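You operate a simulated robot arm through the tools that you are given. There is no shell and no other tool.

You run a simulated robot arm. Do the job below in one go: nothing can be reset, and whatever is moved stays where it is left.

Task
Log the leak result and free the grey frame on the leak box.
Fine: press PASS for tight or FAIL for leak, then SAVE once; blower off, vent open till the gauge is at 0, only then open both clamps.

The check looks at the end state, three seconds after you hand in, the way a careful person would. Anything else that was tipped, shoved, dropped, spilled or broken makes it a failure.

Robot
A 7-joint arm with a three-finger gripper, fixed in place. Base frame: the origin is at the foot of the arm, x ahead of it, y to its left, z up; the work surface is at about z = 0.964. Units: m, rad, N and s.
Its first joint turns from -2.897 to 2.897 rad. Payload 2.69 kg.
The TCP is the grasp point between the finger pads, 0.03 m short of the fingertips. In the tool frame z runs along the fingers and y along their closing line. The gripper opens to 0.128 m. The gripper's body begins 0.117 m behind the TCP.
Orientation is that of the tool frame in the base frame, as [roll, pitch, yaw] about the fixed x, y, z axes, in that order (R = Rz(yaw) Ry(pitch) Rx(roll)). With the fingers straight down and closing along the base's y, the tool's x points along the base's -x, its y along +y and its z along -z.

Tools
- The arm moves only by the tool jog_arm. Its argument "rows" is one flat list of numbers, 7 for each row, row after row: the turn, a rotation vector about the base's x, y, z in rad, then the shift along the base's x, y, z in m, then the finger opening in m, from 0 to 0.128. In form: [ax, ay, az, dx, dy, dz, grip, ax, ay, az, dx, dy, dz, grip, ...]. A call has 1 to 20 rows; each row shifts and turns the commanded pose from where the row before left it. Each row takes 0.2 s and may step no farther than 0.05 m and 0.15 rad from the row before; otherwise, or with a gripper value out of range, the whole call is refused. A pose out of reach is approached as far as the arm can. The call stops where the force on the tool passes 40 N (or 10 N more than at its start, if that is more) or the arm is blocked; 0.2 s more then pass. Each finger halts on what it meets, pressing with about 32 N; the grip force reading is that of the motor and also rises with nothing between the fingers. The clock runs only during rows and for 0.2 s after the last one: add rows that do not move to give the fingers time. The reply holds the time, the measured pose of the TCP, the force on the tool along the base axes, the opening and the grip force, in the units named above and with some noise, with the torque about the TCP (base axes, N m) and any sound that the robot's microphone picked up.
- Cameras (640 x 400 px; columns grow to the right, rows downward): "scene" is fixed at [0.2171, -0.5007, 1.4965]; the picture's right is [0.84, -0.54, 0.00], its down [-0.25, -0.39, -0.89] and it looks along [0.48, 0.75, -0.46] (base axes); focal length 272 px, centre (320, 200). "wrist" rides on the gripper at [0.058, 0.054, -0.131] in the tool frame; the picture's right is [-0.68, 0.74, 0.00], its down [-0.62, -0.57, -0.55] and it looks along [-0.40, -0.37, 0.84] (tool axes); focal length 234 px, centre (320, 200). There is no depth. A picture from a camera that has moved, and an enlarged one, comes with that camera's place and axes in the base frame and with its lens.
- get_image(camera): a new picture of that camera. No time passes.
- lift_body(by): slides the trunk up (or, below 0, down) by that many m; the arm rides with it, the base frame stays. It gives what a move gives, with no picture.
- enlarge(camera, box): a new picture of the part [left, top, right, bottom] of that camera's present view, enlarged. No time passes.
- finish_job(): hands the job in; it is judged then, once.

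Places have to be worked out from the pictures, the camera data and where the tool is seen. Open the gripper and draw the arm clear of the work before you hand the job in, unless the task says otherwise.

The tools are called after "Emit:" as name(argument=value, ...) on one line, values as JSON. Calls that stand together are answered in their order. jog_arm: Moves the arm, as the interface text tells. Its arguments: {"type":"object","properties":{"rows":{"type":"array"}},"required":["rows"]} The other tools are called the same way: lift_body (by) slides the trunk up or down; get_image (camera) takes a picture; enlarge (camera, box) takes an enlarged picture of a part of a camera's view; finish_job () hands the job in.

At the start:

```text
time_s: 0.0
tool_pos: [0.6258, 0.2002, 1.3715]
orientation: [3.141, 0.001, -3.141]
wrist_force: [-0.4, -0.5, -0.9]
wrist_torque: [-0.02, 0.01, -0.03]
opening: 0.128
grip_force: 0.1
trunk travel left (down, up): [-0.175, 0.175]
```

scene: 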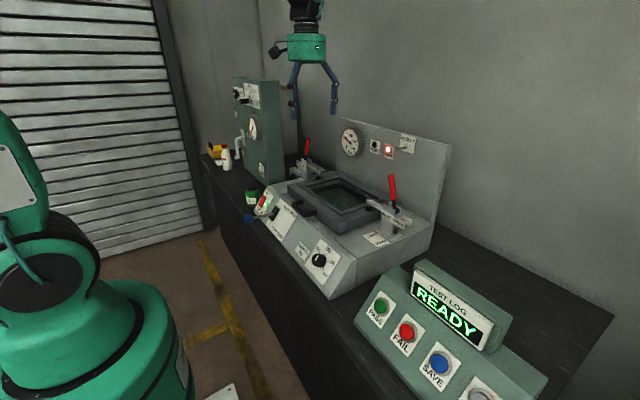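
wrist: 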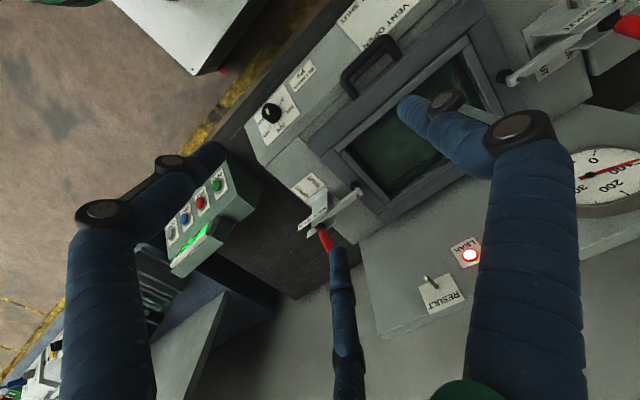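

I start by looking closer at the leak box and the test log panel in the scene camera.

Emit:
enlarge(camera="scene", box=[230, 110, 460, 300])

Emit:
enlarge(camera="scene", box=[330, 240, 570, 400])

Emit:
enlarge(camera="scene", box=[320, 115, 440, 190])

Emit:
enlarge(camera="scene", box=[200, 70, 320, 230])

Emit:
enlarge(camera="wrist", box=[400, 120, 640, 320])

Emit:
enlarge(camera="wrist", box=[230, 0, 480, 160])

```text
2.11 times, centred on (345, 205) of scene
camera zoom: at [0.2171, -0.5007, 1.4965], right [0.84, -0.54, 0.0], down [-0.25, -0.39, -0.89], along [0.48, 0.75, -0.46], focal length 573 px, centre (267, 190)
```

zoom: 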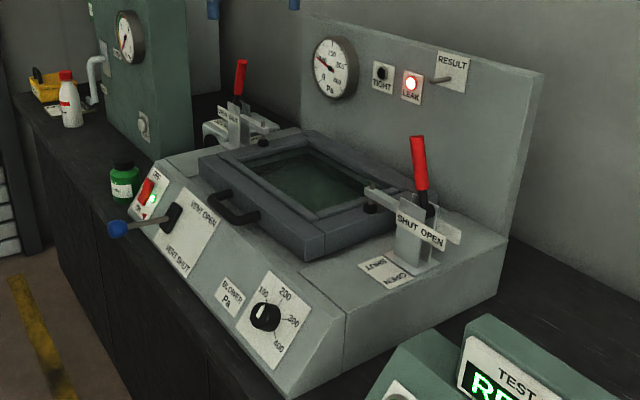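

```text
2.50 times, centred on (450, 320) of scene
camera zoom: at [0.2171, -0.5007, 1.4965], right [0.84, -0.54, 0.0], down [-0.25, -0.39, -0.89], along [0.48, 0.75, -0.46], focal length 680 px, centre (-5, -100)
```

zoom: 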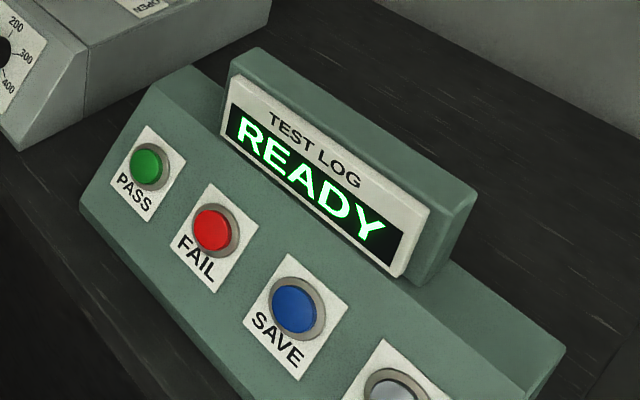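

```text
5.33 times, centred on (380, 152) of scene
camera zoom: at [0.2171, -0.5007, 1.4965], right [0.84, -0.54, 0.0], down [-0.25, -0.39, -0.89], along [0.48, 0.75, -0.46], focal length 1451 px, centre (0, 453)
```

zoom: 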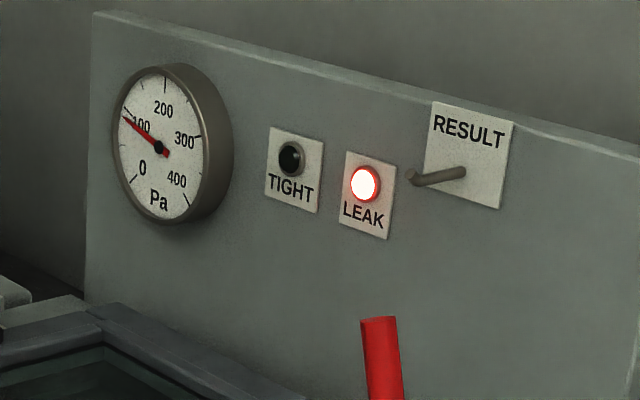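

```text
2.50 times, centred on (260, 150) of scene
camera zoom: at [0.2171, -0.5007, 1.4965], right [0.84, -0.54, 0.0], down [-0.25, -0.39, -0.89], along [0.48, 0.75, -0.46], focal length 680 px, centre (470, 325)
```

zoom: 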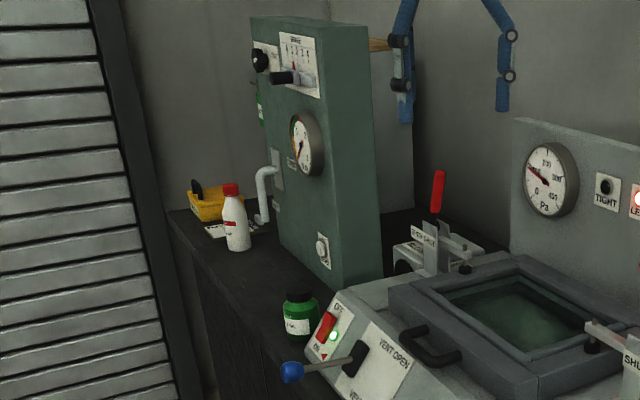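

```text
2.00 times, centred on (520, 220) of wrist
camera zoom: at [0.567, 0.2547, 1.5019], right [0.68, 0.74, 0.0], down [0.62, -0.57, 0.55], along [0.4, -0.37, -0.84], focal length 468 px, centre (-80, 160)
```

zoom: 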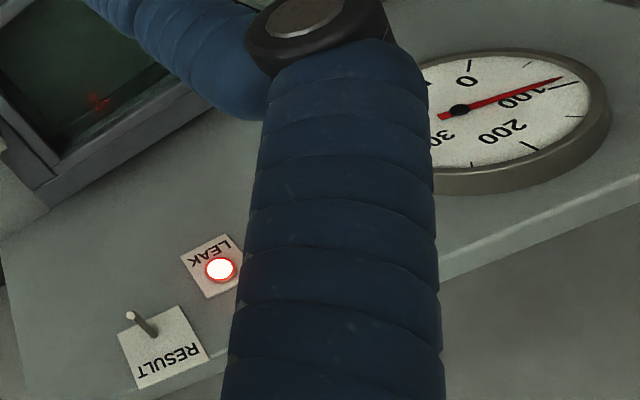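

```text
2.50 times, centred on (355, 80) of wrist
camera zoom: at [0.567, 0.2547, 1.5019], right [0.68, 0.74, 0.0], down [0.62, -0.57, 0.55], along [0.4, -0.37, -0.84], focal length 585 px, centre (232, 500)
```

zoom: 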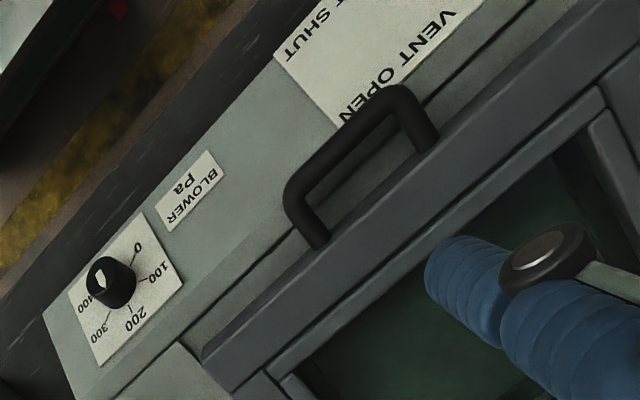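

The LEAK lamp is lit, so FAIL looks like the right button. The gauge shows roughly 100 Pa. Before touching anything I move the wrist camera to the left, high above the box, to see the blower switch, vent lever and left clamp.

Emit:
jog_arm(rows=[0, 0, 0, -0.0229, 0.0389, 0, 0.128, 0, 0, 0, -0.0229, 0.0389, 0, 0.128, 0, 0, 0, -0.0229, 0.0389, 0, 0.128, 0, 0, 0, -0.0229, 0.0389, 0, 0.128, 0, 0, 0, -0.0229, 0.0389, 0, 0.128, 0, 0, 0, -0.0229, 0.0389, 0, 0.128, 0, 0, 0, -0.0229, 0.0389, 0, 0.128, 0, 0, 0, -0.0229, 0.0389, 0, 0.128, 0, 0, 0, 0, 0, 0, 0.128])

Emit:
get_image(camera="wrist")

Emit:
get_image(camera="scene")

```text
time_s: 2.0
tool_pos: [0.4431, 0.5144, 1.3706]
orientation: [3.14, -0.002, 3.142]
wrist_force: [-0.6, 0.8, 0.3]
wrist_torque: [-0.06, 0.0, 0.02]
opening: 0.1278
grip_force: 0.0
trunk travel left (down, up): [-0.175, 0.175]
```

```text
taken
camera wrist: at [0.3843, 0.568, 1.5009], right [0.68, 0.74, 0.0], down [0.62, -0.56, 0.55], along [0.4, -0.37, -0.84], focal length 234 px, centre (320, 200)
```

wrist: 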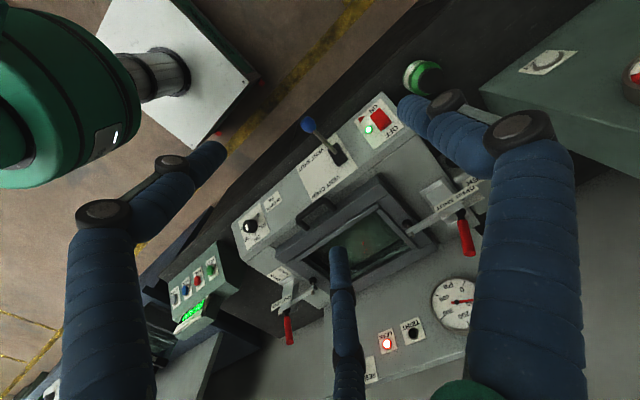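

```text
taken
```

scene: 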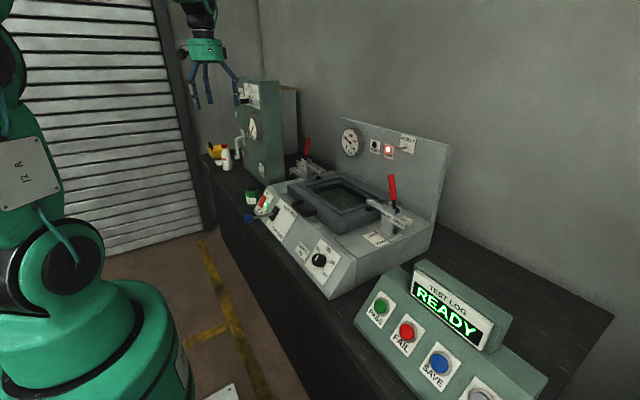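

Now the whole box is in the wrist view. I enlarge the parts of it.

Emit:
enlarge(camera="wrist", box=[280, 80, 420, 220])

Emit:
enlarge(camera="wrist", box=[390, 150, 510, 270])

Emit:
enlarge(camera="wrist", box=[220, 180, 340, 350])

Emit:
enlarge(camera="wrist", box=[140, 220, 260, 340])

Emit:
enlarge(camera="wrist", box=[340, 260, 480, 390])

```text
2.86 times, centred on (350, 150) of wrist
camera zoom: at [0.3843, 0.568, 1.5009], right [0.68, 0.74, 0.0], down [0.62, -0.56, 0.55], along [0.4, -0.37, -0.84], focal length 669 px, centre (234, 343)
```

zoom: 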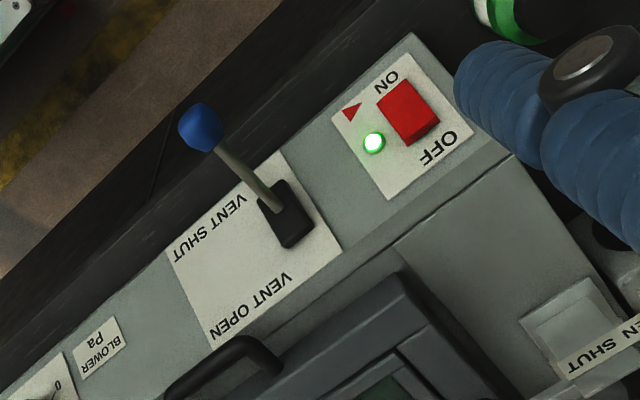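

```text
3.33 times, centred on (450, 210) of wrist
camera zoom: at [0.3843, 0.568, 1.5009], right [0.68, 0.74, 0.0], down [0.62, -0.56, 0.55], along [0.4, -0.37, -0.84], focal length 781 px, centre (-113, 167)
```

zoom: 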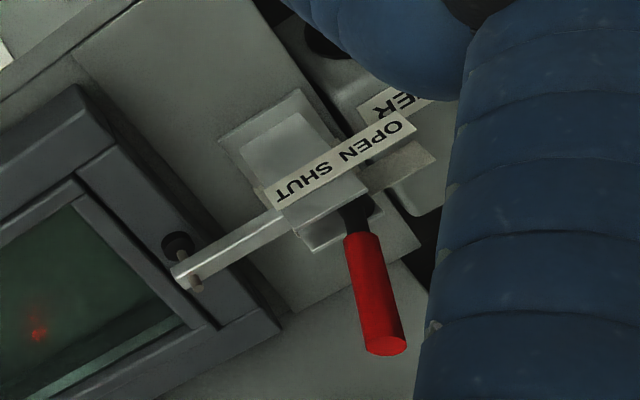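

```text
2.35 times, centred on (280, 265) of wrist
camera zoom: at [0.3843, 0.568, 1.5009], right [0.68, 0.74, 0.0], down [0.62, -0.56, 0.55], along [0.4, -0.37, -0.84], focal length 551 px, centre (414, 47)
```

zoom: 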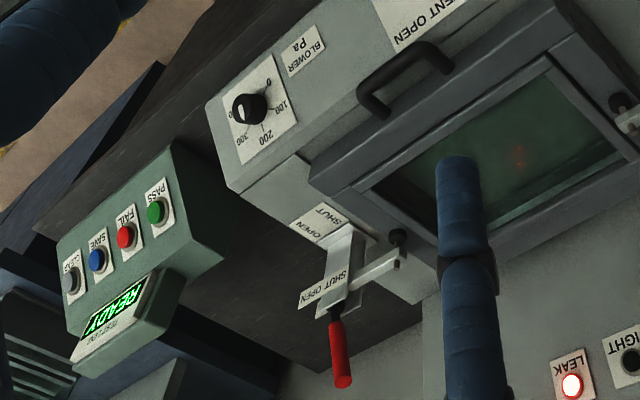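

```text
3.33 times, centred on (200, 280) of wrist
camera zoom: at [0.3843, 0.568, 1.5009], right [0.68, 0.74, 0.0], down [0.62, -0.56, 0.55], along [0.4, -0.37, -0.84], focal length 781 px, centre (720, -67)
```

zoom: 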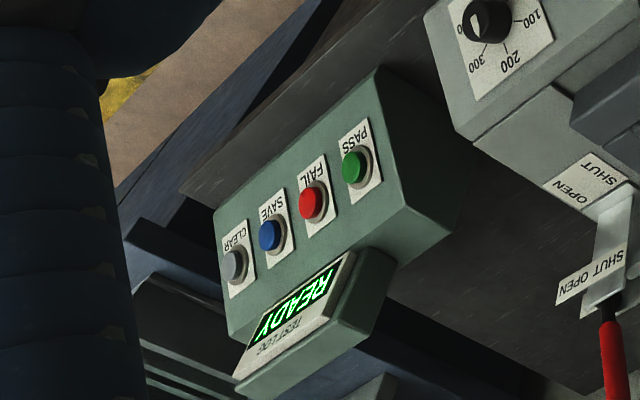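

```text
3.08 times, centred on (410, 325) of wrist
camera zoom: at [0.3843, 0.568, 1.5009], right [0.68, 0.74, 0.0], down [0.62, -0.56, 0.55], along [0.4, -0.37, -0.84], focal length 720 px, centre (43, -185)
```

zoom: 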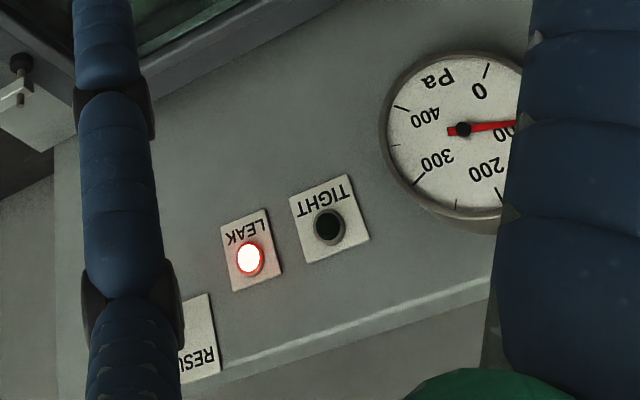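

Labels read: test log has PASS, FAIL, SAVE, CLEAR going toward −y (buttons near x≈0.61, y≈−0.17/−0.26/−0.345/−0.43, z≈0.94, on a slope facing the robot). The vent lever is on the SHUT side (front) and OPEN is up-slope. The rocker's OFF end is the up-slope end, and the clamps' OPEN is outward. I move over in front of the test log for a closer view.

Emit:
jog_arm(rows=[0, 0, 0, -0.002, -0.048, -0.008, 0.128, 0, 0, 0, -0.002, -0.048, -0.008, 0.128, 0, 0, 0, -0.002, -0.048, -0.008, 0.128, 0, 0, 0, -0.002, -0.048, -0.008, 0.128, 0, 0, 0, -0.002, -0.048, -0.008, 0.128, 0, 0, 0, -0.002, -0.048, -0.008, 0.128, 0, 0, 0, -0.002, -0.048, -0.008, 0.128, 0, 0, 0, -0.002, -0.048, -0.008, 0.128, 0, 0, 0, -0.002, -0.048, -0.008, 0.128, 0, 0, 0, -0.002, -0.048, -0.008, 0.128, 0, 0, 0, -0.002, -0.048, -0.008, 0.128, 0, 0, 0, -0.002, -0.048, -0.008, 0.128, 0, 0, 0, -0.002, -0.048, -0.008, 0.128, 0, 0, 0, -0.002, -0.048, -0.008, 0.128, 0, 0, 0, 0, 0, 0, 0.128])

Emit:
get_image(camera="wrist")

Emit:
get_image(camera="scene")

```text
time_s: 5.2
tool_pos: [0.4161, -0.1621, 1.2598]
orientation: [3.141, 0.002, -3.141]
wrist_force: [-0.5, -0.3, 0.0]
wrist_torque: [0.07, -0.01, 0.0]
opening: 0.1279
grip_force: 0.1
trunk travel left (down, up): [-0.175, 0.175]
```

```text
taken
camera wrist: at [0.3563, -0.1082, 1.3902], right [0.68, 0.74, 0.0], down [0.62, -0.57, 0.55], along [0.4, -0.37, -0.84], focal length 234 px, centre (320, 200)
```

wrist: 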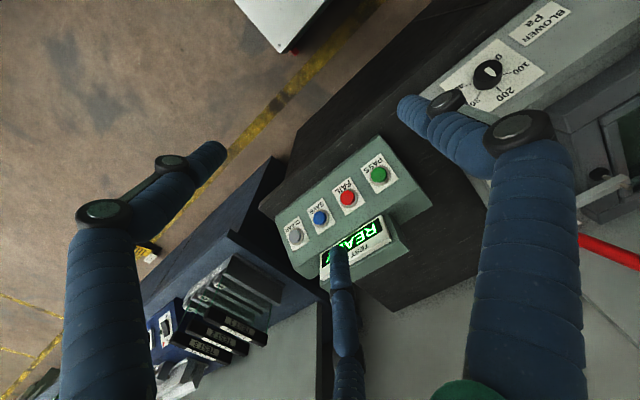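

```text
taken
```

scene: 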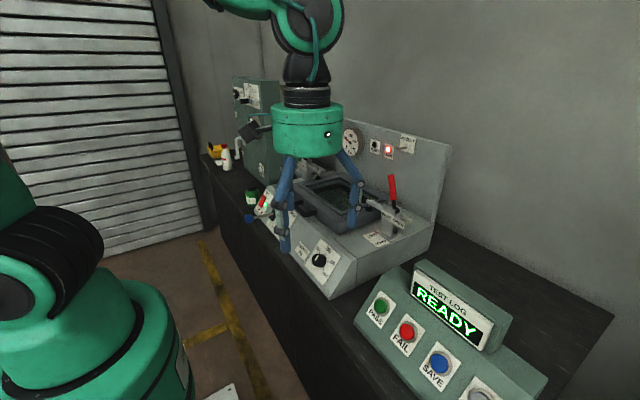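

The gripper seems to show three finger shapes in the wrist view. I enlarge it to understand which tip will touch, and enlarge the test log too.

Emit:
enlarge(camera="scene", box=[240, 80, 420, 270])

Emit:
enlarge(camera="wrist", box=[250, 120, 450, 290])

```text
2.11 times, centred on (330, 175) of scene
camera zoom: at [0.2171, -0.5007, 1.4965], right [0.84, -0.54, 0.0], down [-0.25, -0.39, -0.89], along [0.48, 0.75, -0.46], focal length 573 px, centre (299, 253)
```

zoom: 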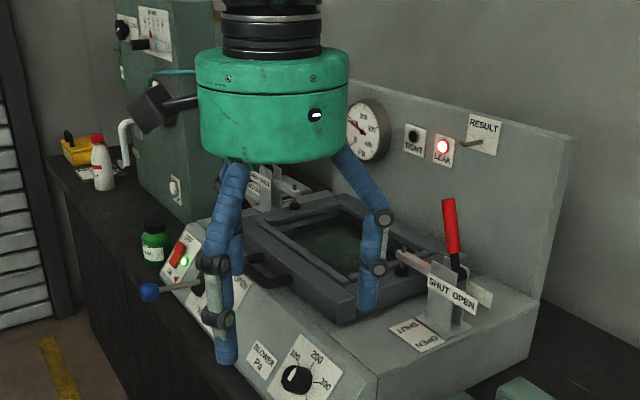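

```text
2.35 times, centred on (350, 205) of wrist
camera zoom: at [0.3563, -0.1082, 1.3902], right [0.68, 0.74, 0.0], down [0.62, -0.57, 0.55], along [0.4, -0.37, -0.84], focal length 551 px, centre (249, 188)
```

zoom: 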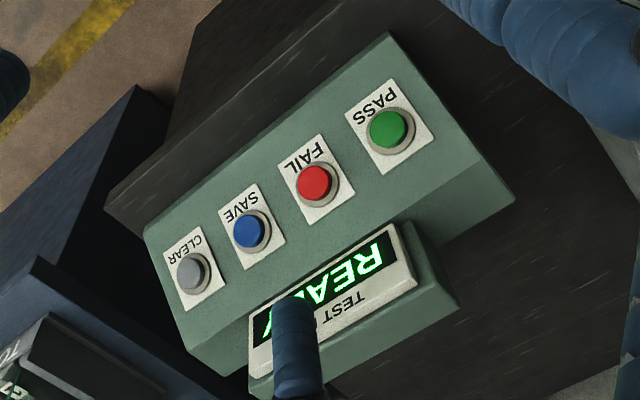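

I close the fingers here in free space to see what the closed tip looks like.

Emit:
jog_arm(rows=[0, 0, 0, 0, 0, 0, 0.06, 0, 0, 0, 0, 0, 0, 0.0, 0, 0, 0, 0, 0, 0, 0.0, 0, 0, 0, 0, 0, 0, 0.0])

Emit:
get_image(camera="wrist")

Emit:
enlarge(camera="scene", box=[240, 80, 420, 270])

```text
time_s: 6.2
tool_pos: [0.4143, -0.1612, 1.2604]
orientation: [-3.141, 0.0, 3.141]
wrist_force: [0.7, -0.5, 0.2]
wrist_torque: [0.04, 0.0, -0.05]
opening: 0.0021
grip_force: 31.5
trunk travel left (down, up): [-0.175, 0.175]
```

```text
taken
camera wrist: at [0.356, -0.1071, 1.3904], right [0.68, 0.74, 0.0], down [0.62, -0.56, 0.55], along [0.4, -0.37, -0.84], focal length 234 px, centre (320, 200)
```

wrist: 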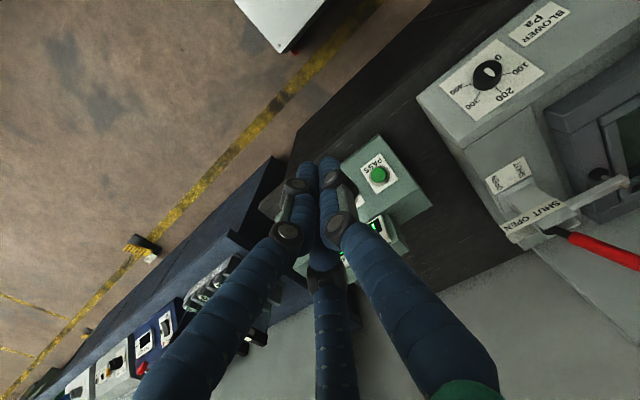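

```text
2.11 times, centred on (330, 175) of scene
camera zoom: at [0.2171, -0.5007, 1.4965], right [0.84, -0.54, 0.0], down [-0.25, -0.39, -0.89], along [0.48, 0.75, -0.46], focal length 573 px, centre (299, 253)
```

zoom: 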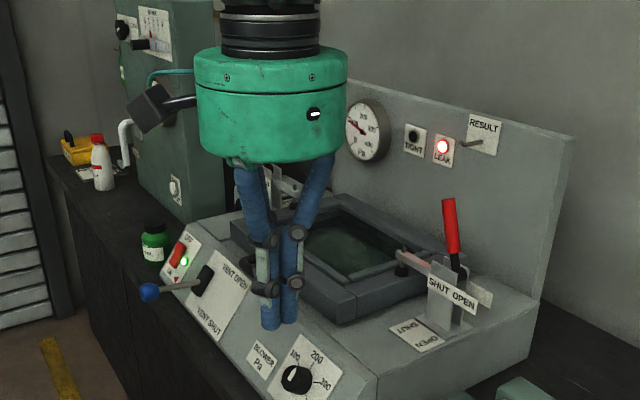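

Closed, the tips gather at the expected point 3 cm past the TCP. From the two views FAIL's cap is at about (0.610, −0.256, 0.939) and SAVE's at (0.611, −0.344, 0.939), with the panel normal about (−0.84, 0, 0.54). I tilt the tool 0.9 rad toward the panel while moving to a stand-off.

Emit:
jog_arm(rows=[0, -0.15, 0, 0.01, -0.0158, -0.022, 0, 0, -0.15, 0, 0.01, -0.0158, -0.022, 0, 0, -0.15, 0, 0.01, -0.0158, -0.022, 0, 0, -0.15, 0, 0.01, -0.0158, -0.022, 0, 0, -0.15, 0, 0.01, -0.0158, -0.022, 0, 0, -0.15, 0, 0.01, -0.0158, -0.022, 0, 0, 0, 0, 0, 0, 0, 0])

Emit:
get_image(camera="wrist")

Emit:
get_image(camera="scene")

```text
time_s: 7.8
tool_pos: [0.4752, -0.2562, 1.1289]
orientation: [-3.14, 0.899, -3.14]
wrist_force: [-0.5, -0.1, 1.1]
wrist_torque: [-0.01, -0.01, -0.03]
opening: 0.0019
grip_force: 32.0
trunk travel left (down, up): [-0.175, 0.175]
```

```text
taken
camera wrist: at [0.3348, -0.2016, 1.1632], right [0.42, 0.74, 0.53], down [-0.05, -0.56, 0.82], along [0.91, -0.37, -0.2], focal length 234 px, centre (320, 200)
```

wrist: 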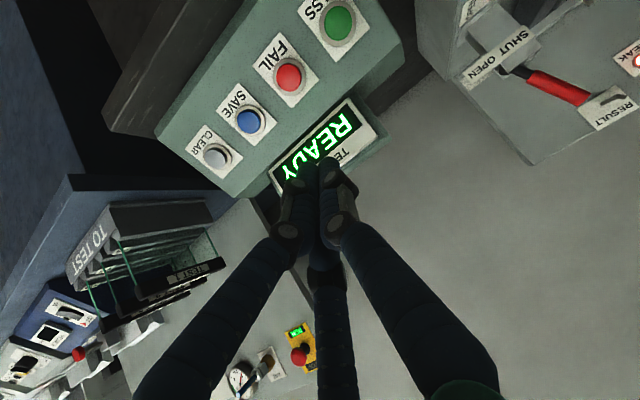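

```text
taken
```

scene: 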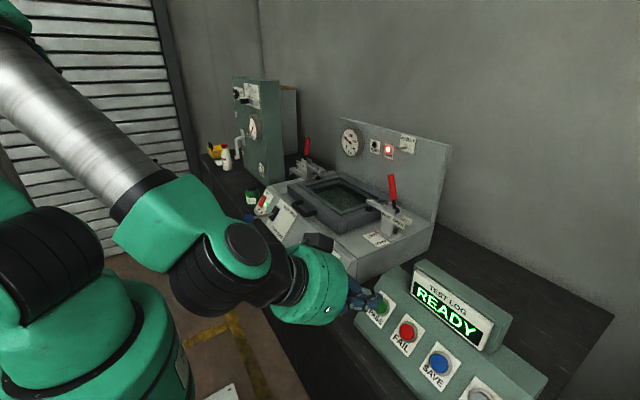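

FAIL's place is confirmed by this third view: (0.610, −0.254, 0.939); SAVE: (0.611, −0.343, 0.938). I go to 4 cm off the FAIL cap along the tool axis.

Emit:
jog_arm(rows=[0, 0, 0, 0.02, 0.0005, -0.0366, 0, 0, 0, 0, 0.02, 0.0005, -0.0366, 0, 0, 0, 0, 0.02, 0.0005, -0.0366, 0, 0, 0, 0, 0.02, 0.0005, -0.0366, 0, 0, 0, 0, 0, 0, 0, 0])

Emit:
get_image(camera="wrist")

Emit:
enlarge(camera="scene", box=[330, 240, 570, 400])

```text
time_s: 9.0
tool_pos: [0.554, -0.2546, 0.9787]
orientation: [3.141, 0.898, -3.141]
wrist_force: [0.4, -0.4, -1.1]
wrist_torque: [0.03, -0.03, 0.02]
opening: 0.002
grip_force: 31.5
trunk travel left (down, up): [-0.175, 0.175]
```

```text
taken
camera wrist: at [0.4153, -0.1996, 1.0146], right [0.42, 0.74, 0.53], down [-0.05, -0.57, 0.82], along [0.91, -0.37, -0.2], focal length 234 px, centre (320, 200)
```

wrist: 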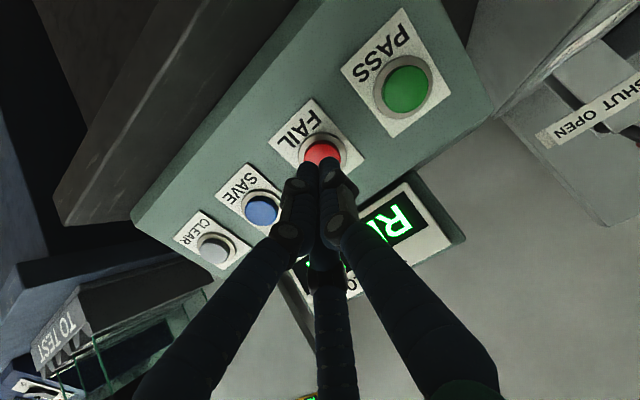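

```text
2.50 times, centred on (450, 320) of scene
camera zoom: at [0.2171, -0.5007, 1.4965], right [0.84, -0.54, 0.0], down [-0.25, -0.39, -0.89], along [0.48, 0.75, -0.46], focal length 680 px, centre (-5, -100)
```

zoom: 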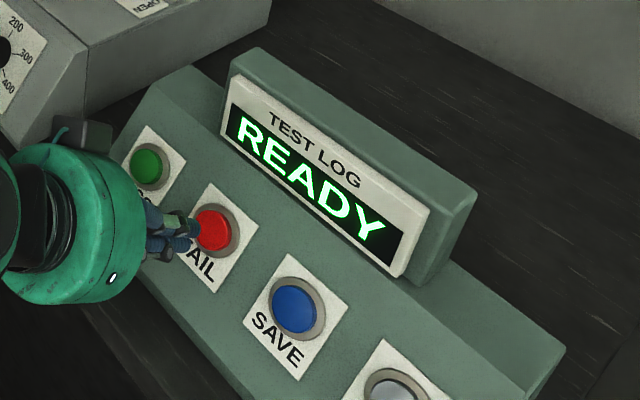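

Lined up on FAIL; about 3.8 cm to go with a 4 mm upward correction. I press in with small steps at the end.

Emit:
jog_arm(rows=[0, 0, 0, 0.0086, 0, -0.0052, 0, 0, 0, 0, 0.0086, 0, -0.0052, 0, 0, 0, 0, 0.0086, 0, -0.0052, 0, 0, 0, 0, 0.0031, 0, -0.0025, 0, 0, 0, 0, 0.0031, 0, -0.0025, 0])

Emit:
enlarge(camera="scene", box=[330, 240, 570, 400])

```text
time_s: 10.2
tool_pos: [0.5862, -0.2526, 0.9605]
orientation: [3.141, 0.899, -3.141]
wrist_force: [-1.9, 0.6, 1.4]
wrist_torque: [-0.01, 0.0, -0.01]
opening: 0.0024
grip_force: 31.9
trunk travel left (down, up): [-0.175, 0.175]
heard: click
```

```text
2.50 times, centred on (450, 320) of scene
camera zoom: at [0.2171, -0.5007, 1.4965], right [0.84, -0.54, 0.0], down [-0.25, -0.39, -0.89], along [0.48, 0.75, -0.46], focal length 680 px, centre (-5, -100)
```

zoom: 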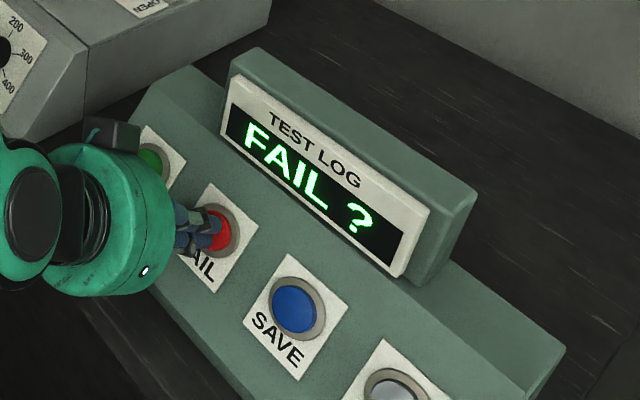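

A click and the display shows "FAIL ?". I back off 4 cm, shift to SAVE (−0.09 in y), and check alignment before pressing.

Emit:
jog_arm(rows=[0, 0, 0, -0.0157, 0, 0.0125, 0, 0, 0, 0, -0.0157, 0, 0.0125, 0, 0, 0, 0, 0, -0.0452, 0, 0, 0, 0, 0, 0, -0.0452, 0, 0, 0, 0, 0, 0, 0, 0, 0])

Emit:
get_image(camera="wrist")

Emit:
enlarge(camera="scene", box=[330, 240, 570, 400])

```text
time_s: 11.4
tool_pos: [0.5541, -0.3443, 0.9839]
orientation: [-3.141, 0.899, -3.141]
wrist_force: [0.4, -0.8, 0.0]
wrist_torque: [0.01, -0.02, 0.08]
opening: 0.0019
grip_force: 31.9
trunk travel left (down, up): [-0.175, 0.175]
```

```text
taken
camera wrist: at [0.4144, -0.2907, 1.0192], right [0.42, 0.74, 0.53], down [-0.05, -0.57, 0.82], along [0.91, -0.37, -0.2], focal length 234 px, centre (320, 200)
```

wrist: 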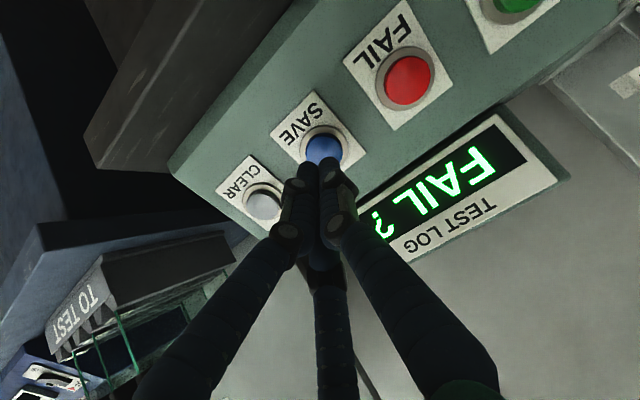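

```text
2.50 times, centred on (450, 320) of scene
camera zoom: at [0.2171, -0.5007, 1.4965], right [0.84, -0.54, 0.0], down [-0.25, -0.39, -0.89], along [0.48, 0.75, -0.46], focal length 680 px, centre (-5, -100)
```

zoom: 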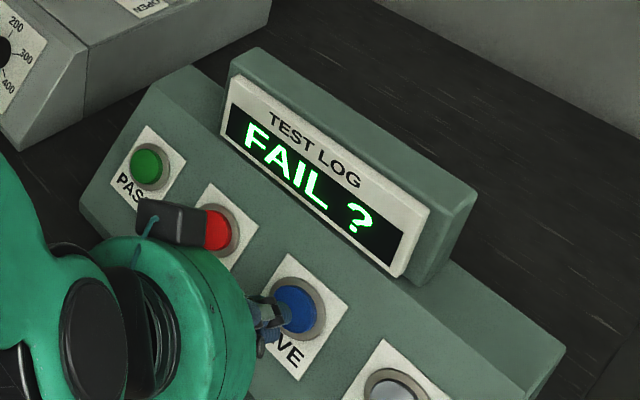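

The tip sits in front of SAVE. I press it the same way, once.

Emit:
jog_arm(rows=[0, 0, 0, 0.0085, 0.0003, -0.0061, 0, 0, 0, 0, 0.0085, 0.0003, -0.0061, 0, 0, 0, 0, 0.0085, 0.0003, -0.0061, 0, 0, 0, 0, 0.0034, 0, -0.0026, 0, 0, 0, 0, 0.0034, 0, -0.0026, 0])

Emit:
enlarge(camera="scene", box=[330, 240, 570, 400])

```text
time_s: 12.6
tool_pos: [0.5869, -0.3431, 0.9614]
orientation: [3.141, 0.9, -3.139]
wrist_force: [-1.7, -0.4, 1.6]
wrist_torque: [0.0, 0.01, 0.01]
opening: 0.0021
grip_force: 31.4
trunk travel left (down, up): [-0.175, 0.175]
heard: click
```

```text
2.50 times, centred on (450, 320) of scene
camera zoom: at [0.2171, -0.5007, 1.4965], right [0.84, -0.54, 0.0], down [-0.25, -0.39, -0.89], along [0.48, 0.75, -0.46], focal length 680 px, centre (-5, -100)
```

zoom: 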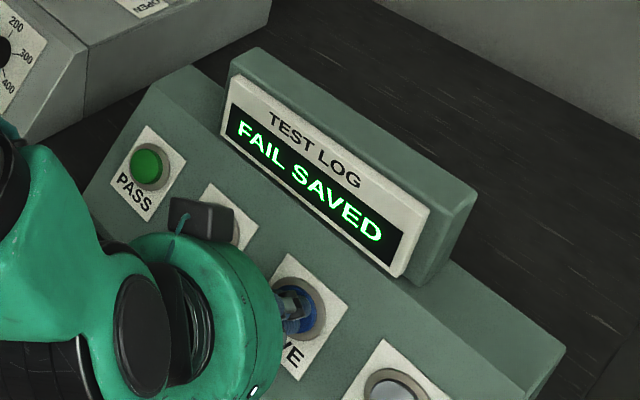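

Display shows "FAIL SAVED" after one press. I retract along the tool axis and rise, then sweep left in front of the box toward the blower/vent panel, keeping the tilt.

Emit:
jog_arm(rows=[0, 0, 0, -0.0313, 0, 0.025, 0, 0, 0, 0, -0.0313, 0, 0.025, 0, 0, 0, 0, 0, 0, 0.048, 0, 0, 0, 0, 0, 0, 0.048, 0, 0, 0, 0, 0, 0, 0.048, 0, 0, 0, 0, 0, 0, 0.02, 0, 0, 0, 0, 0, 0.048, 0, 0, 0, 0, 0, 0, 0.048, 0, 0, 0, 0, 0, 0, 0.048, 0, 0, 0, 0, 0, 0, 0.048, 0, 0, 0, 0, 0, 0, 0.048, 0, 0, 0, 0, 0, 0, 0.048, 0, 0, 0, 0, 0, 0, 0.048, 0, 0, 0, 0, 0, 0, 0, 0, 0])

Emit:
get_image(camera="scene")

Emit:
get_image(camera="wrist")

```text
time_s: 15.6
tool_pos: [0.5261, -0.0068, 1.1761]
orientation: [3.141, 0.899, -3.14]
wrist_force: [-0.5, -0.8, -0.5]
wrist_torque: [-0.01, -0.02, 0.0]
opening: 0.0024
grip_force: 31.7
trunk travel left (down, up): [-0.175, 0.175]
```

```text
taken
```

scene: 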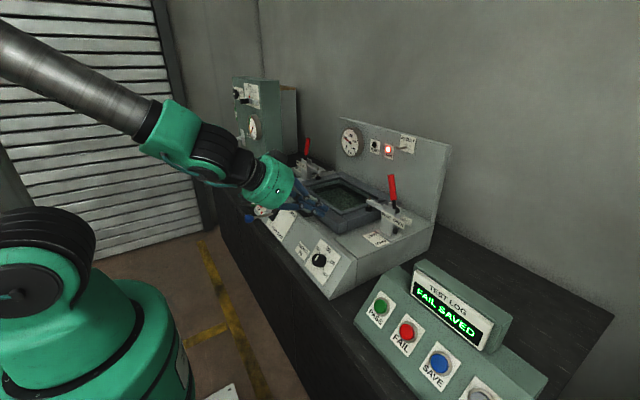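

```text
taken
camera wrist: at [0.3866, 0.0476, 1.2118], right [0.42, 0.74, 0.53], down [-0.05, -0.57, 0.82], along [0.91, -0.37, -0.2], focal length 234 px, centre (320, 200)
```

wrist: 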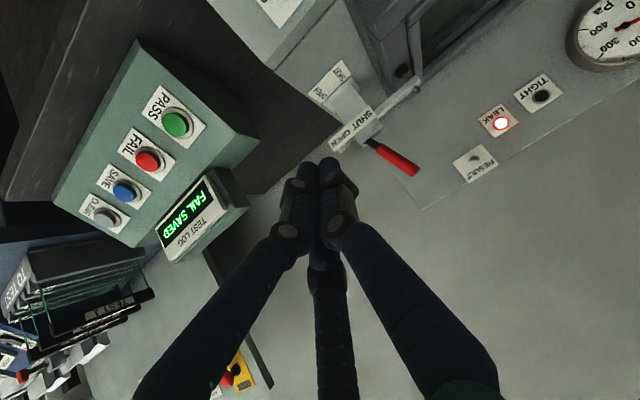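

I continue left to y≈0.57 while reducing the tilt to about 0.45 rad so that the camera looks down onto the panel.

Emit:
jog_arm(rows=[0, 0, 0, -0.003, 0.048, 0, 0, 0, 0, 0, -0.003, 0.048, 0, 0, 0, 0, 0, -0.003, 0.048, 0, 0, 0, 0.15, 0, -0.003, 0.048, 0, 0, 0, 0.15, 0, -0.003, 0.048, 0, 0, 0, 0.15, 0, -0.003, 0.048, 0, 0, 0, 0, 0, -0.003, 0.048, 0, 0, 0, 0, 0, -0.003, 0.048, 0, 0, 0, 0, 0, -0.003, 0.048, 0, 0, 0, 0, 0, -0.003, 0.048, 0, 0, 0, 0, 0, -0.003, 0.048, 0, 0, 0, 0, 0, -0.003, 0.048, 0, 0, 0, 0, 0, 0, 0, 0, 0])

Emit:
get_image(camera="scene")

Emit:
get_image(camera="wrist")

```text
time_s: 18.4
tool_pos: [0.4879, 0.5733, 1.175]
orientation: [-3.141, 0.452, -3.14]
wrist_force: [-0.2, 1.0, 0.1]
wrist_torque: [-0.08, -0.08, -0.05]
opening: 0.0021
grip_force: 31.7
trunk travel left (down, up): [-0.175, 0.175]
```

```text
taken
```

scene: 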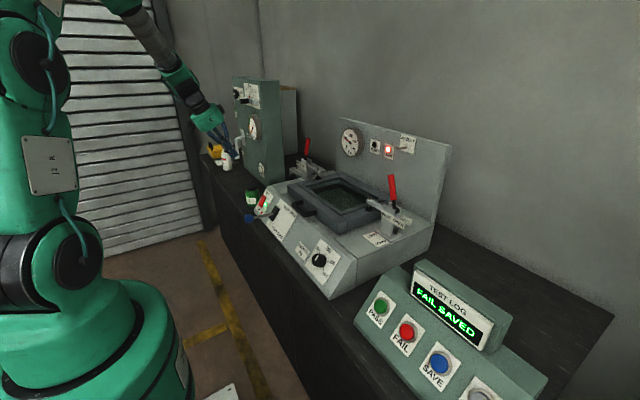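

```text
taken
camera wrist: at [0.3783, 0.6266, 1.2665], right [0.61, 0.74, 0.29], down [0.32, -0.56, 0.76], along [0.73, -0.37, -0.58], focal length 234 px, centre (320, 200)
```

wrist: 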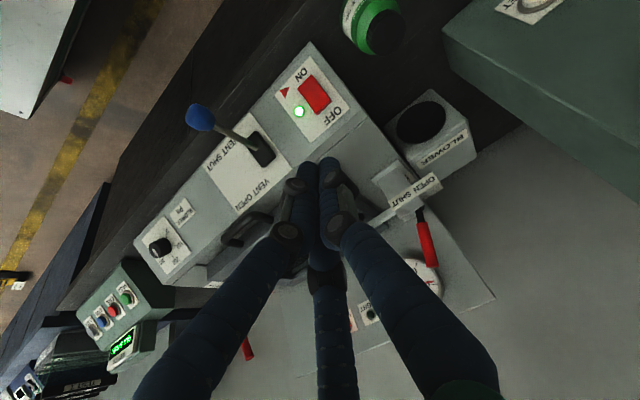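

Good view of the rocker and vent lever; enlarging those and the left clamp.

Emit:
enlarge(camera="wrist", box=[170, 30, 370, 200])

Emit:
enlarge(camera="wrist", box=[350, 80, 500, 300])

Emit:
enlarge(camera="scene", box=[230, 170, 330, 260])

```text
2.35 times, centred on (270, 115) of wrist
camera zoom: at [0.3783, 0.6266, 1.2665], right [0.61, 0.74, 0.29], down [0.32, -0.56, 0.76], along [0.73, -0.37, -0.58], focal length 551 px, centre (438, 400)
```

zoom: 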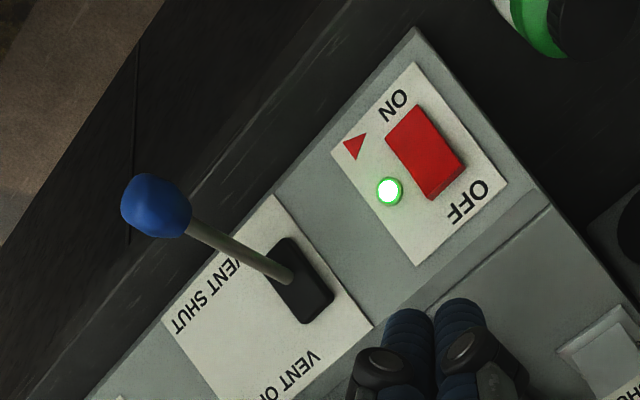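

```text
1.82 times, centred on (425, 190) of wrist
camera zoom: at [0.3783, 0.6266, 1.2665], right [0.61, 0.74, 0.29], down [0.32, -0.56, 0.76], along [0.73, -0.37, -0.58], focal length 426 px, centre (129, 218)
```

zoom: 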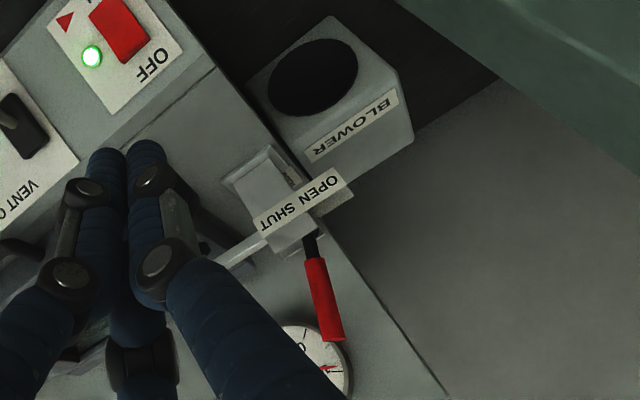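

```text
4.44 times, centred on (280, 215) of scene
camera zoom: at [0.2171, -0.5007, 1.4965], right [0.84, -0.54, 0.0], down [-0.25, -0.39, -0.89], along [0.48, 0.75, -0.46], focal length 1209 px, centre (498, 133)
```

zoom: 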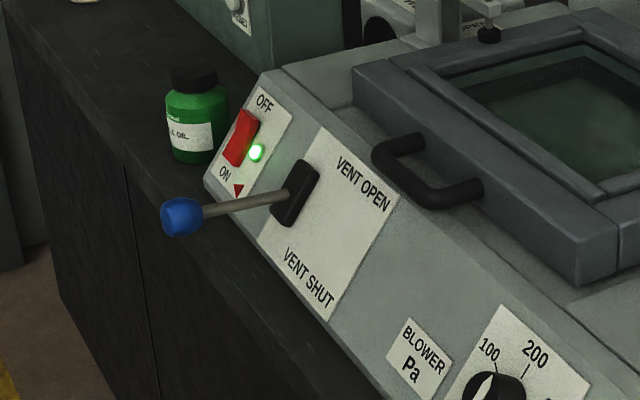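

Triangulated: rocker OFF end at about (0.602, 0.579, 0.942) with panel normal ≈(−0.77, 0, 0.64); vent ball at (0.481, 0.442, 0.928), its pivot block at (0.591, 0.444, 0.917). I tilt back to 0.9 rad and go to a stand-off 4 cm from the OFF end.

Emit:
jog_arm(rows=[0, -0.15, 0, 0.0095, 0.001, -0.0326, 0, 0, -0.15, 0, 0.0095, 0.001, -0.0326, 0, 0, -0.15, 0, 0.0095, 0.001, -0.0326, 0, 0, 0, 0, 0.0095, 0.001, -0.0326, 0, 0, 0, 0, 0.0095, 0.001, -0.0326, 0, 0, 0, 0, 0.0095, 0.001, -0.0326, 0, 0, 0, 0, 0, 0, 0, 0])

Emit:
get_image(camera="wrist")

Emit:
enlarge(camera="scene", box=[200, 130, 330, 260])

```text
time_s: 20.0
tool_pos: [0.5463, 0.5761, 0.978]
orientation: [-3.139, 0.898, -3.138]
wrist_force: [0.4, 0.1, 0.4]
wrist_torque: [-0.01, 0.02, -0.04]
opening: 0.0022
grip_force: 31.4
trunk travel left (down, up): [-0.175, 0.175]
```

```text
taken
camera wrist: at [0.4075, 0.6303, 1.0141], right [0.42, 0.74, 0.53], down [-0.05, -0.56, 0.82], along [0.91, -0.37, -0.2], focal length 234 px, centre (320, 200)
```

wrist: 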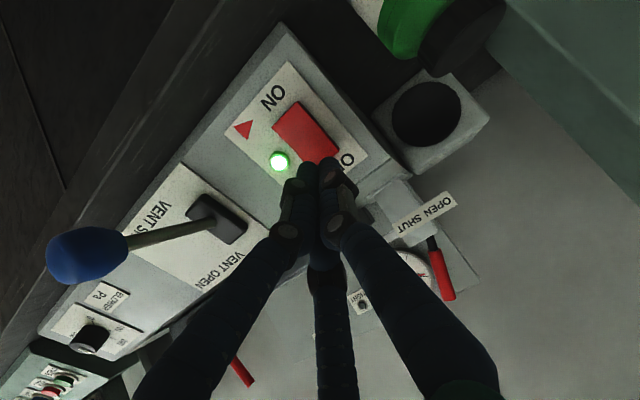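

```text
3.08 times, centred on (265, 195) of scene
camera zoom: at [0.2171, -0.5007, 1.4965], right [0.84, -0.54, 0.0], down [-0.25, -0.39, -0.89], along [0.48, 0.75, -0.46], focal length 837 px, centre (489, 215)
```

zoom: 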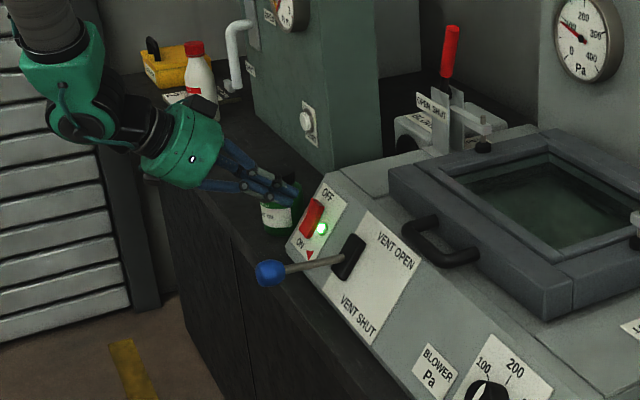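

The OFF end is confirmed at (0.602, 0.580, 0.940), right in line with the tip. I press along the tool axis with short final steps.

Emit:
jog_arm(rows=[0, 0, 0, 0.0086, 0.001, -0.0068, 0, 0, 0, 0, 0.0086, 0.001, -0.0068, 0, 0, 0, 0, 0.0086, 0.001, -0.0068, 0, 0, 0, 0, 0.0031, 0, -0.0025, 0, 0, 0, 0, 0.0031, 0, -0.0025, 0, 0, 0, 0, 0.0031, 0, -0.0025, 0])

Emit:
get_image(camera="wrist")

Emit:
enlarge(camera="scene", box=[200, 130, 330, 260])

```text
time_s: 21.4
tool_pos: [0.5784, 0.578, 0.9557]
orientation: [3.141, 0.9, -3.139]
wrist_force: [-31.5, -6.0, 18.8]
wrist_torque: [-0.24, 0.69, -0.24]
opening: 0.0021
grip_force: 31.9
trunk travel left (down, up): [-0.175, 0.175]
heard: click
```

```text
taken
camera wrist: at [0.4389, 0.6325, 0.9898], right [0.42, 0.74, 0.53], down [-0.05, -0.57, 0.82], along [0.91, -0.37, -0.2], focal length 234 px, centre (320, 200)
```

wrist: 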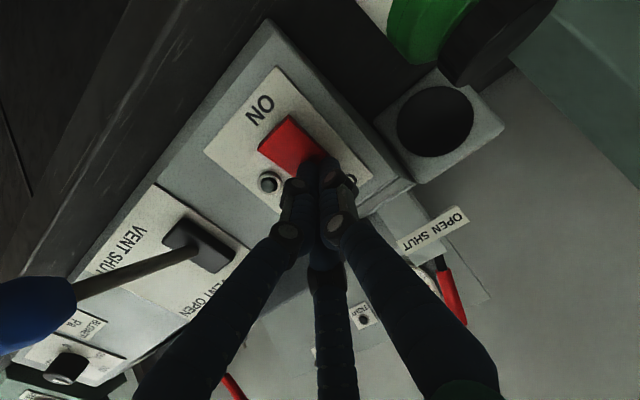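

```text
3.08 times, centred on (265, 195) of scene
camera zoom: at [0.2171, -0.5007, 1.4965], right [0.84, -0.54, 0.0], down [-0.25, -0.39, -0.89], along [0.48, 0.75, -0.46], focal length 837 px, centre (489, 215)
```

zoom: 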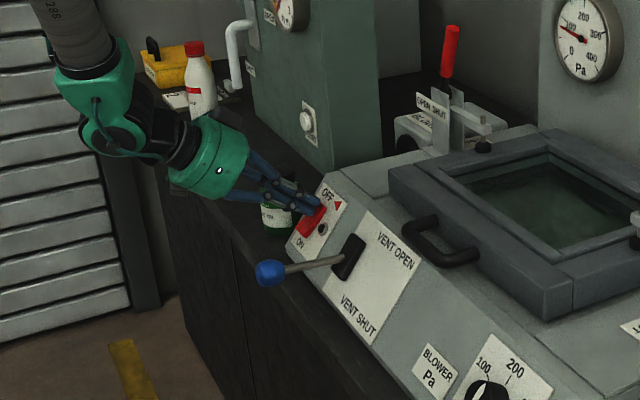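

Click: the green lamp is out and the triangle marker now stands at OFF. I back off along the tool axis and rise to a safe height.

Emit:
jog_arm(rows=[0, 0, 0, -0.0313, 0, 0.025, 0, 0, 0, 0, -0.0313, 0, 0.025, 0, 0, 0, 0, -0.02, 0, 0.045, 0, 0, 0, 0, -0.015, 0, 0.045, 0.03, 0, 0.15, 0, 0, -0.02, 0.04, 0.06, 0, 0.15, 0, 0, -0.02, 0.02, 0.06, 0, 0.15, 0, 0, -0.02, 0, 0.06, 0, 0.15, 0, 0, -0.02, 0, 0.06, 0, 0.15, 0, 0, -0.02, 0, 0.06, 0, 0.15, 0, 0, -0.02, 0, 0.06, 0, 0, 0, 0, 0, 0, 0.06])

Emit:
get_image(camera="wrist")

Emit:
get_image(camera="scene")

Emit:
enlarge(camera="scene", box=[230, 110, 430, 260])

```text
time_s: 23.8
tool_pos: [0.4792, 0.485, 1.1466]
orientation: [-3.135, 0.234, -3.14]
wrist_force: [-0.1, 0.5, 0.6]
wrist_torque: [0.01, 0.02, 0.01]
opening: 0.0598
grip_force: 0.1
out of reach, approached as far as the arm can: row 9, 10
trunk travel left (down, up): [-0.175, 0.175]
```

```text
taken
camera wrist: at [0.391, 0.5396, 1.2593], right [0.66, 0.74, 0.15], down [0.47, -0.56, 0.68], along [0.59, -0.38, -0.72], focal length 234 px, centre (320, 200)
```

wrist: 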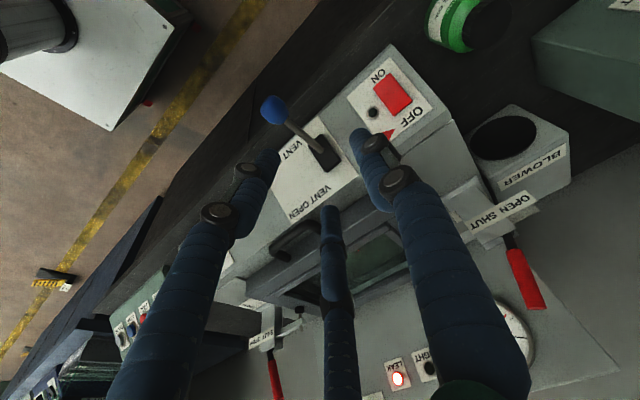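

```text
taken
```

scene: 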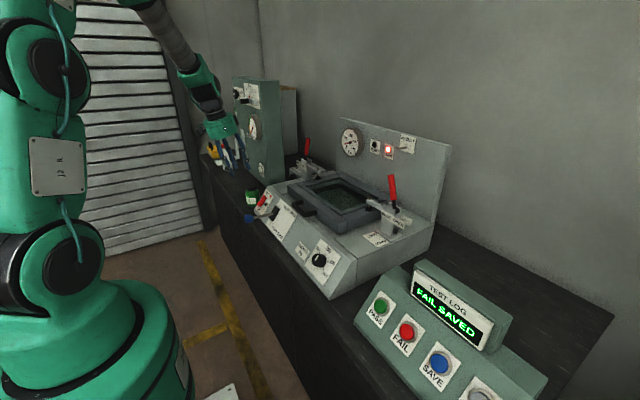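

```text
2.67 times, centred on (330, 185) of scene
camera zoom: at [0.2171, -0.5007, 1.4965], right [0.84, -0.54, 0.0], down [-0.25, -0.39, -0.89], along [0.48, 0.75, -0.46], focal length 726 px, centre (293, 240)
```

zoom: 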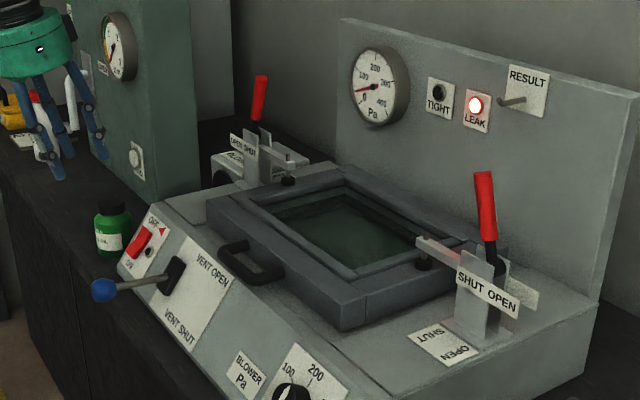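

The blower is off and the gauge is drifting lower (≈50 Pa). The reply says the last two rotation rows were out of reach, so I send a null row to see what the pose settles to.

Emit:
jog_arm(rows=[0, 0, 0, 0, 0, 0, 0.06, 0, 0, 0, 0, 0, 0, 0.06])

```text
time_s: 24.4
tool_pos: [0.4785, 0.4849, 1.1462]
orientation: [-3.134, 0.234, -3.139]
wrist_force: [-0.5, -0.2, -0.1]
wrist_torque: [-0.01, 0.01, 0.01]
opening: 0.0601
grip_force: 0.0
trunk travel left (down, up): [-0.175, 0.175]
```

The tilt settled at 0.23 rad, which is fine. I tilt to ~0.5 rad and go to above/in front of the vent ball, fingers at 0.08, to grasp it with the fingers on both sides in y.

Emit:
jog_arm(rows=[0, -0.135, 0, -0.0162, -0.0143, -0.032, 0.08, 0, -0.135, 0, -0.0162, -0.0143, -0.032, 0.08, 0, 0, 0, -0.0162, -0.0143, -0.032, 0.08, 0, 0, 0, 0, 0, 0, 0.08])

Emit:
get_image(camera="wrist")

Emit:
enlarge(camera="scene", box=[180, 130, 330, 260])

```text
time_s: 25.4
tool_pos: [0.4311, 0.4433, 1.0513]
orientation: [-3.136, 0.503, -3.139]
wrist_force: [0.6, 0.4, -0.3]
wrist_torque: [-0.02, 0.0, 0.03]
opening: 0.0799
grip_force: 0.0
trunk travel left (down, up): [-0.175, 0.175]
```

```text
taken
camera wrist: at [0.316, 0.4979, 1.137], right [0.59, 0.74, 0.32], down [0.27, -0.56, 0.78], along [0.76, -0.38, -0.54], focal length 234 px, centre (320, 200)
```

wrist: 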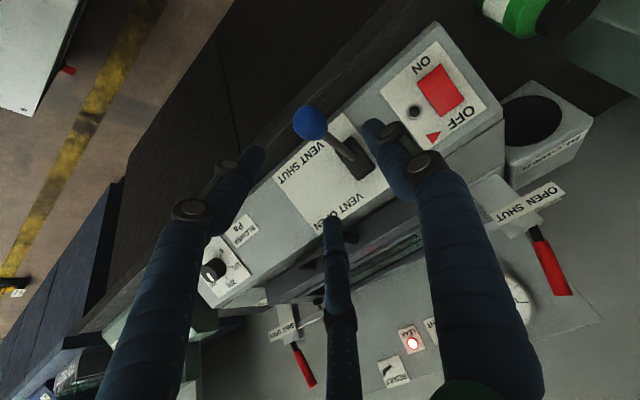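

```text
3.08 times, centred on (255, 195) of scene
camera zoom: at [0.2171, -0.5007, 1.4965], right [0.84, -0.54, 0.0], down [-0.25, -0.39, -0.89], along [0.48, 0.75, -0.46], focal length 837 px, centre (520, 215)
```

zoom: 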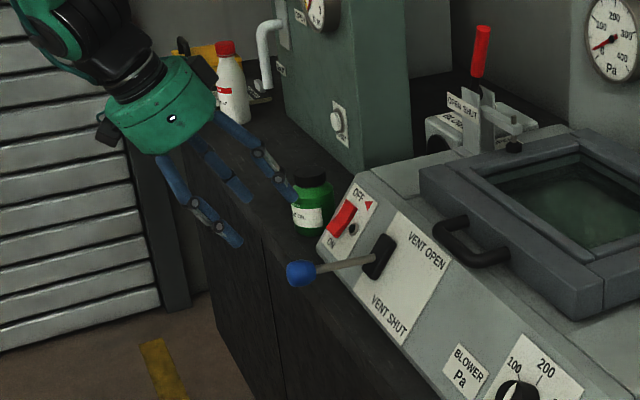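

Ball re-measured at (0.480, 0.444, 0.929). I shift 1.6 cm crosswise and advance along the tool axis most of the way, then check straddle.

Emit:
jog_arm(rows=[0, 0, 0, -0.014, 0.0005, -0.0077, 0.08, 0, 0, 0, 0.0154, 0, -0.028, 0.08, 0, 0, 0, 0.0154, 0, -0.028, 0.08, 0, 0, 0, 0.0154, 0, -0.028, 0.08, 0, 0, 0, 0, 0, 0, 0.08])

Emit:
get_image(camera="wrist")

Emit:
enlarge(camera="scene", box=[180, 130, 330, 260])

```text
time_s: 26.6
tool_pos: [0.466, 0.4434, 0.9578]
orientation: [-3.134, 0.503, -3.138]
wrist_force: [0.0, 0.9, -0.1]
wrist_torque: [0.02, -0.02, 0.02]
opening: 0.08
grip_force: 0.1
trunk travel left (down, up): [-0.175, 0.175]
```

```text
taken
camera wrist: at [0.3506, 0.4983, 1.0436], right [0.59, 0.74, 0.32], down [0.27, -0.56, 0.78], along [0.76, -0.38, -0.54], focal length 234 px, centre (320, 200)
```

wrist: 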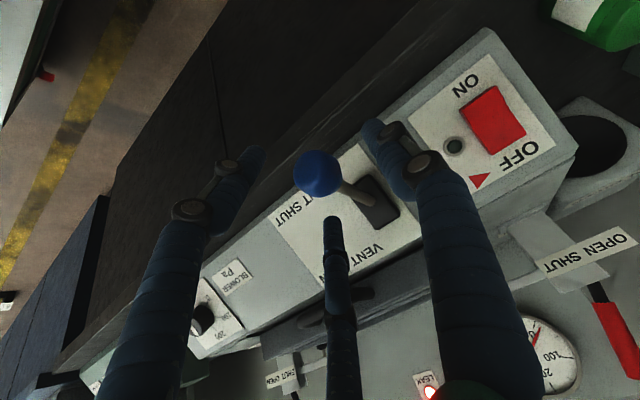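

```text
3.08 times, centred on (255, 195) of scene
camera zoom: at [0.2171, -0.5007, 1.4965], right [0.84, -0.54, 0.0], down [-0.25, -0.39, -0.89], along [0.48, 0.75, -0.46], focal length 837 px, centre (520, 215)
```

zoom: 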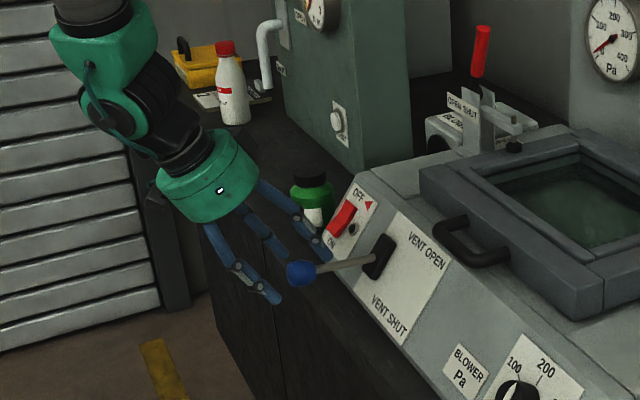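

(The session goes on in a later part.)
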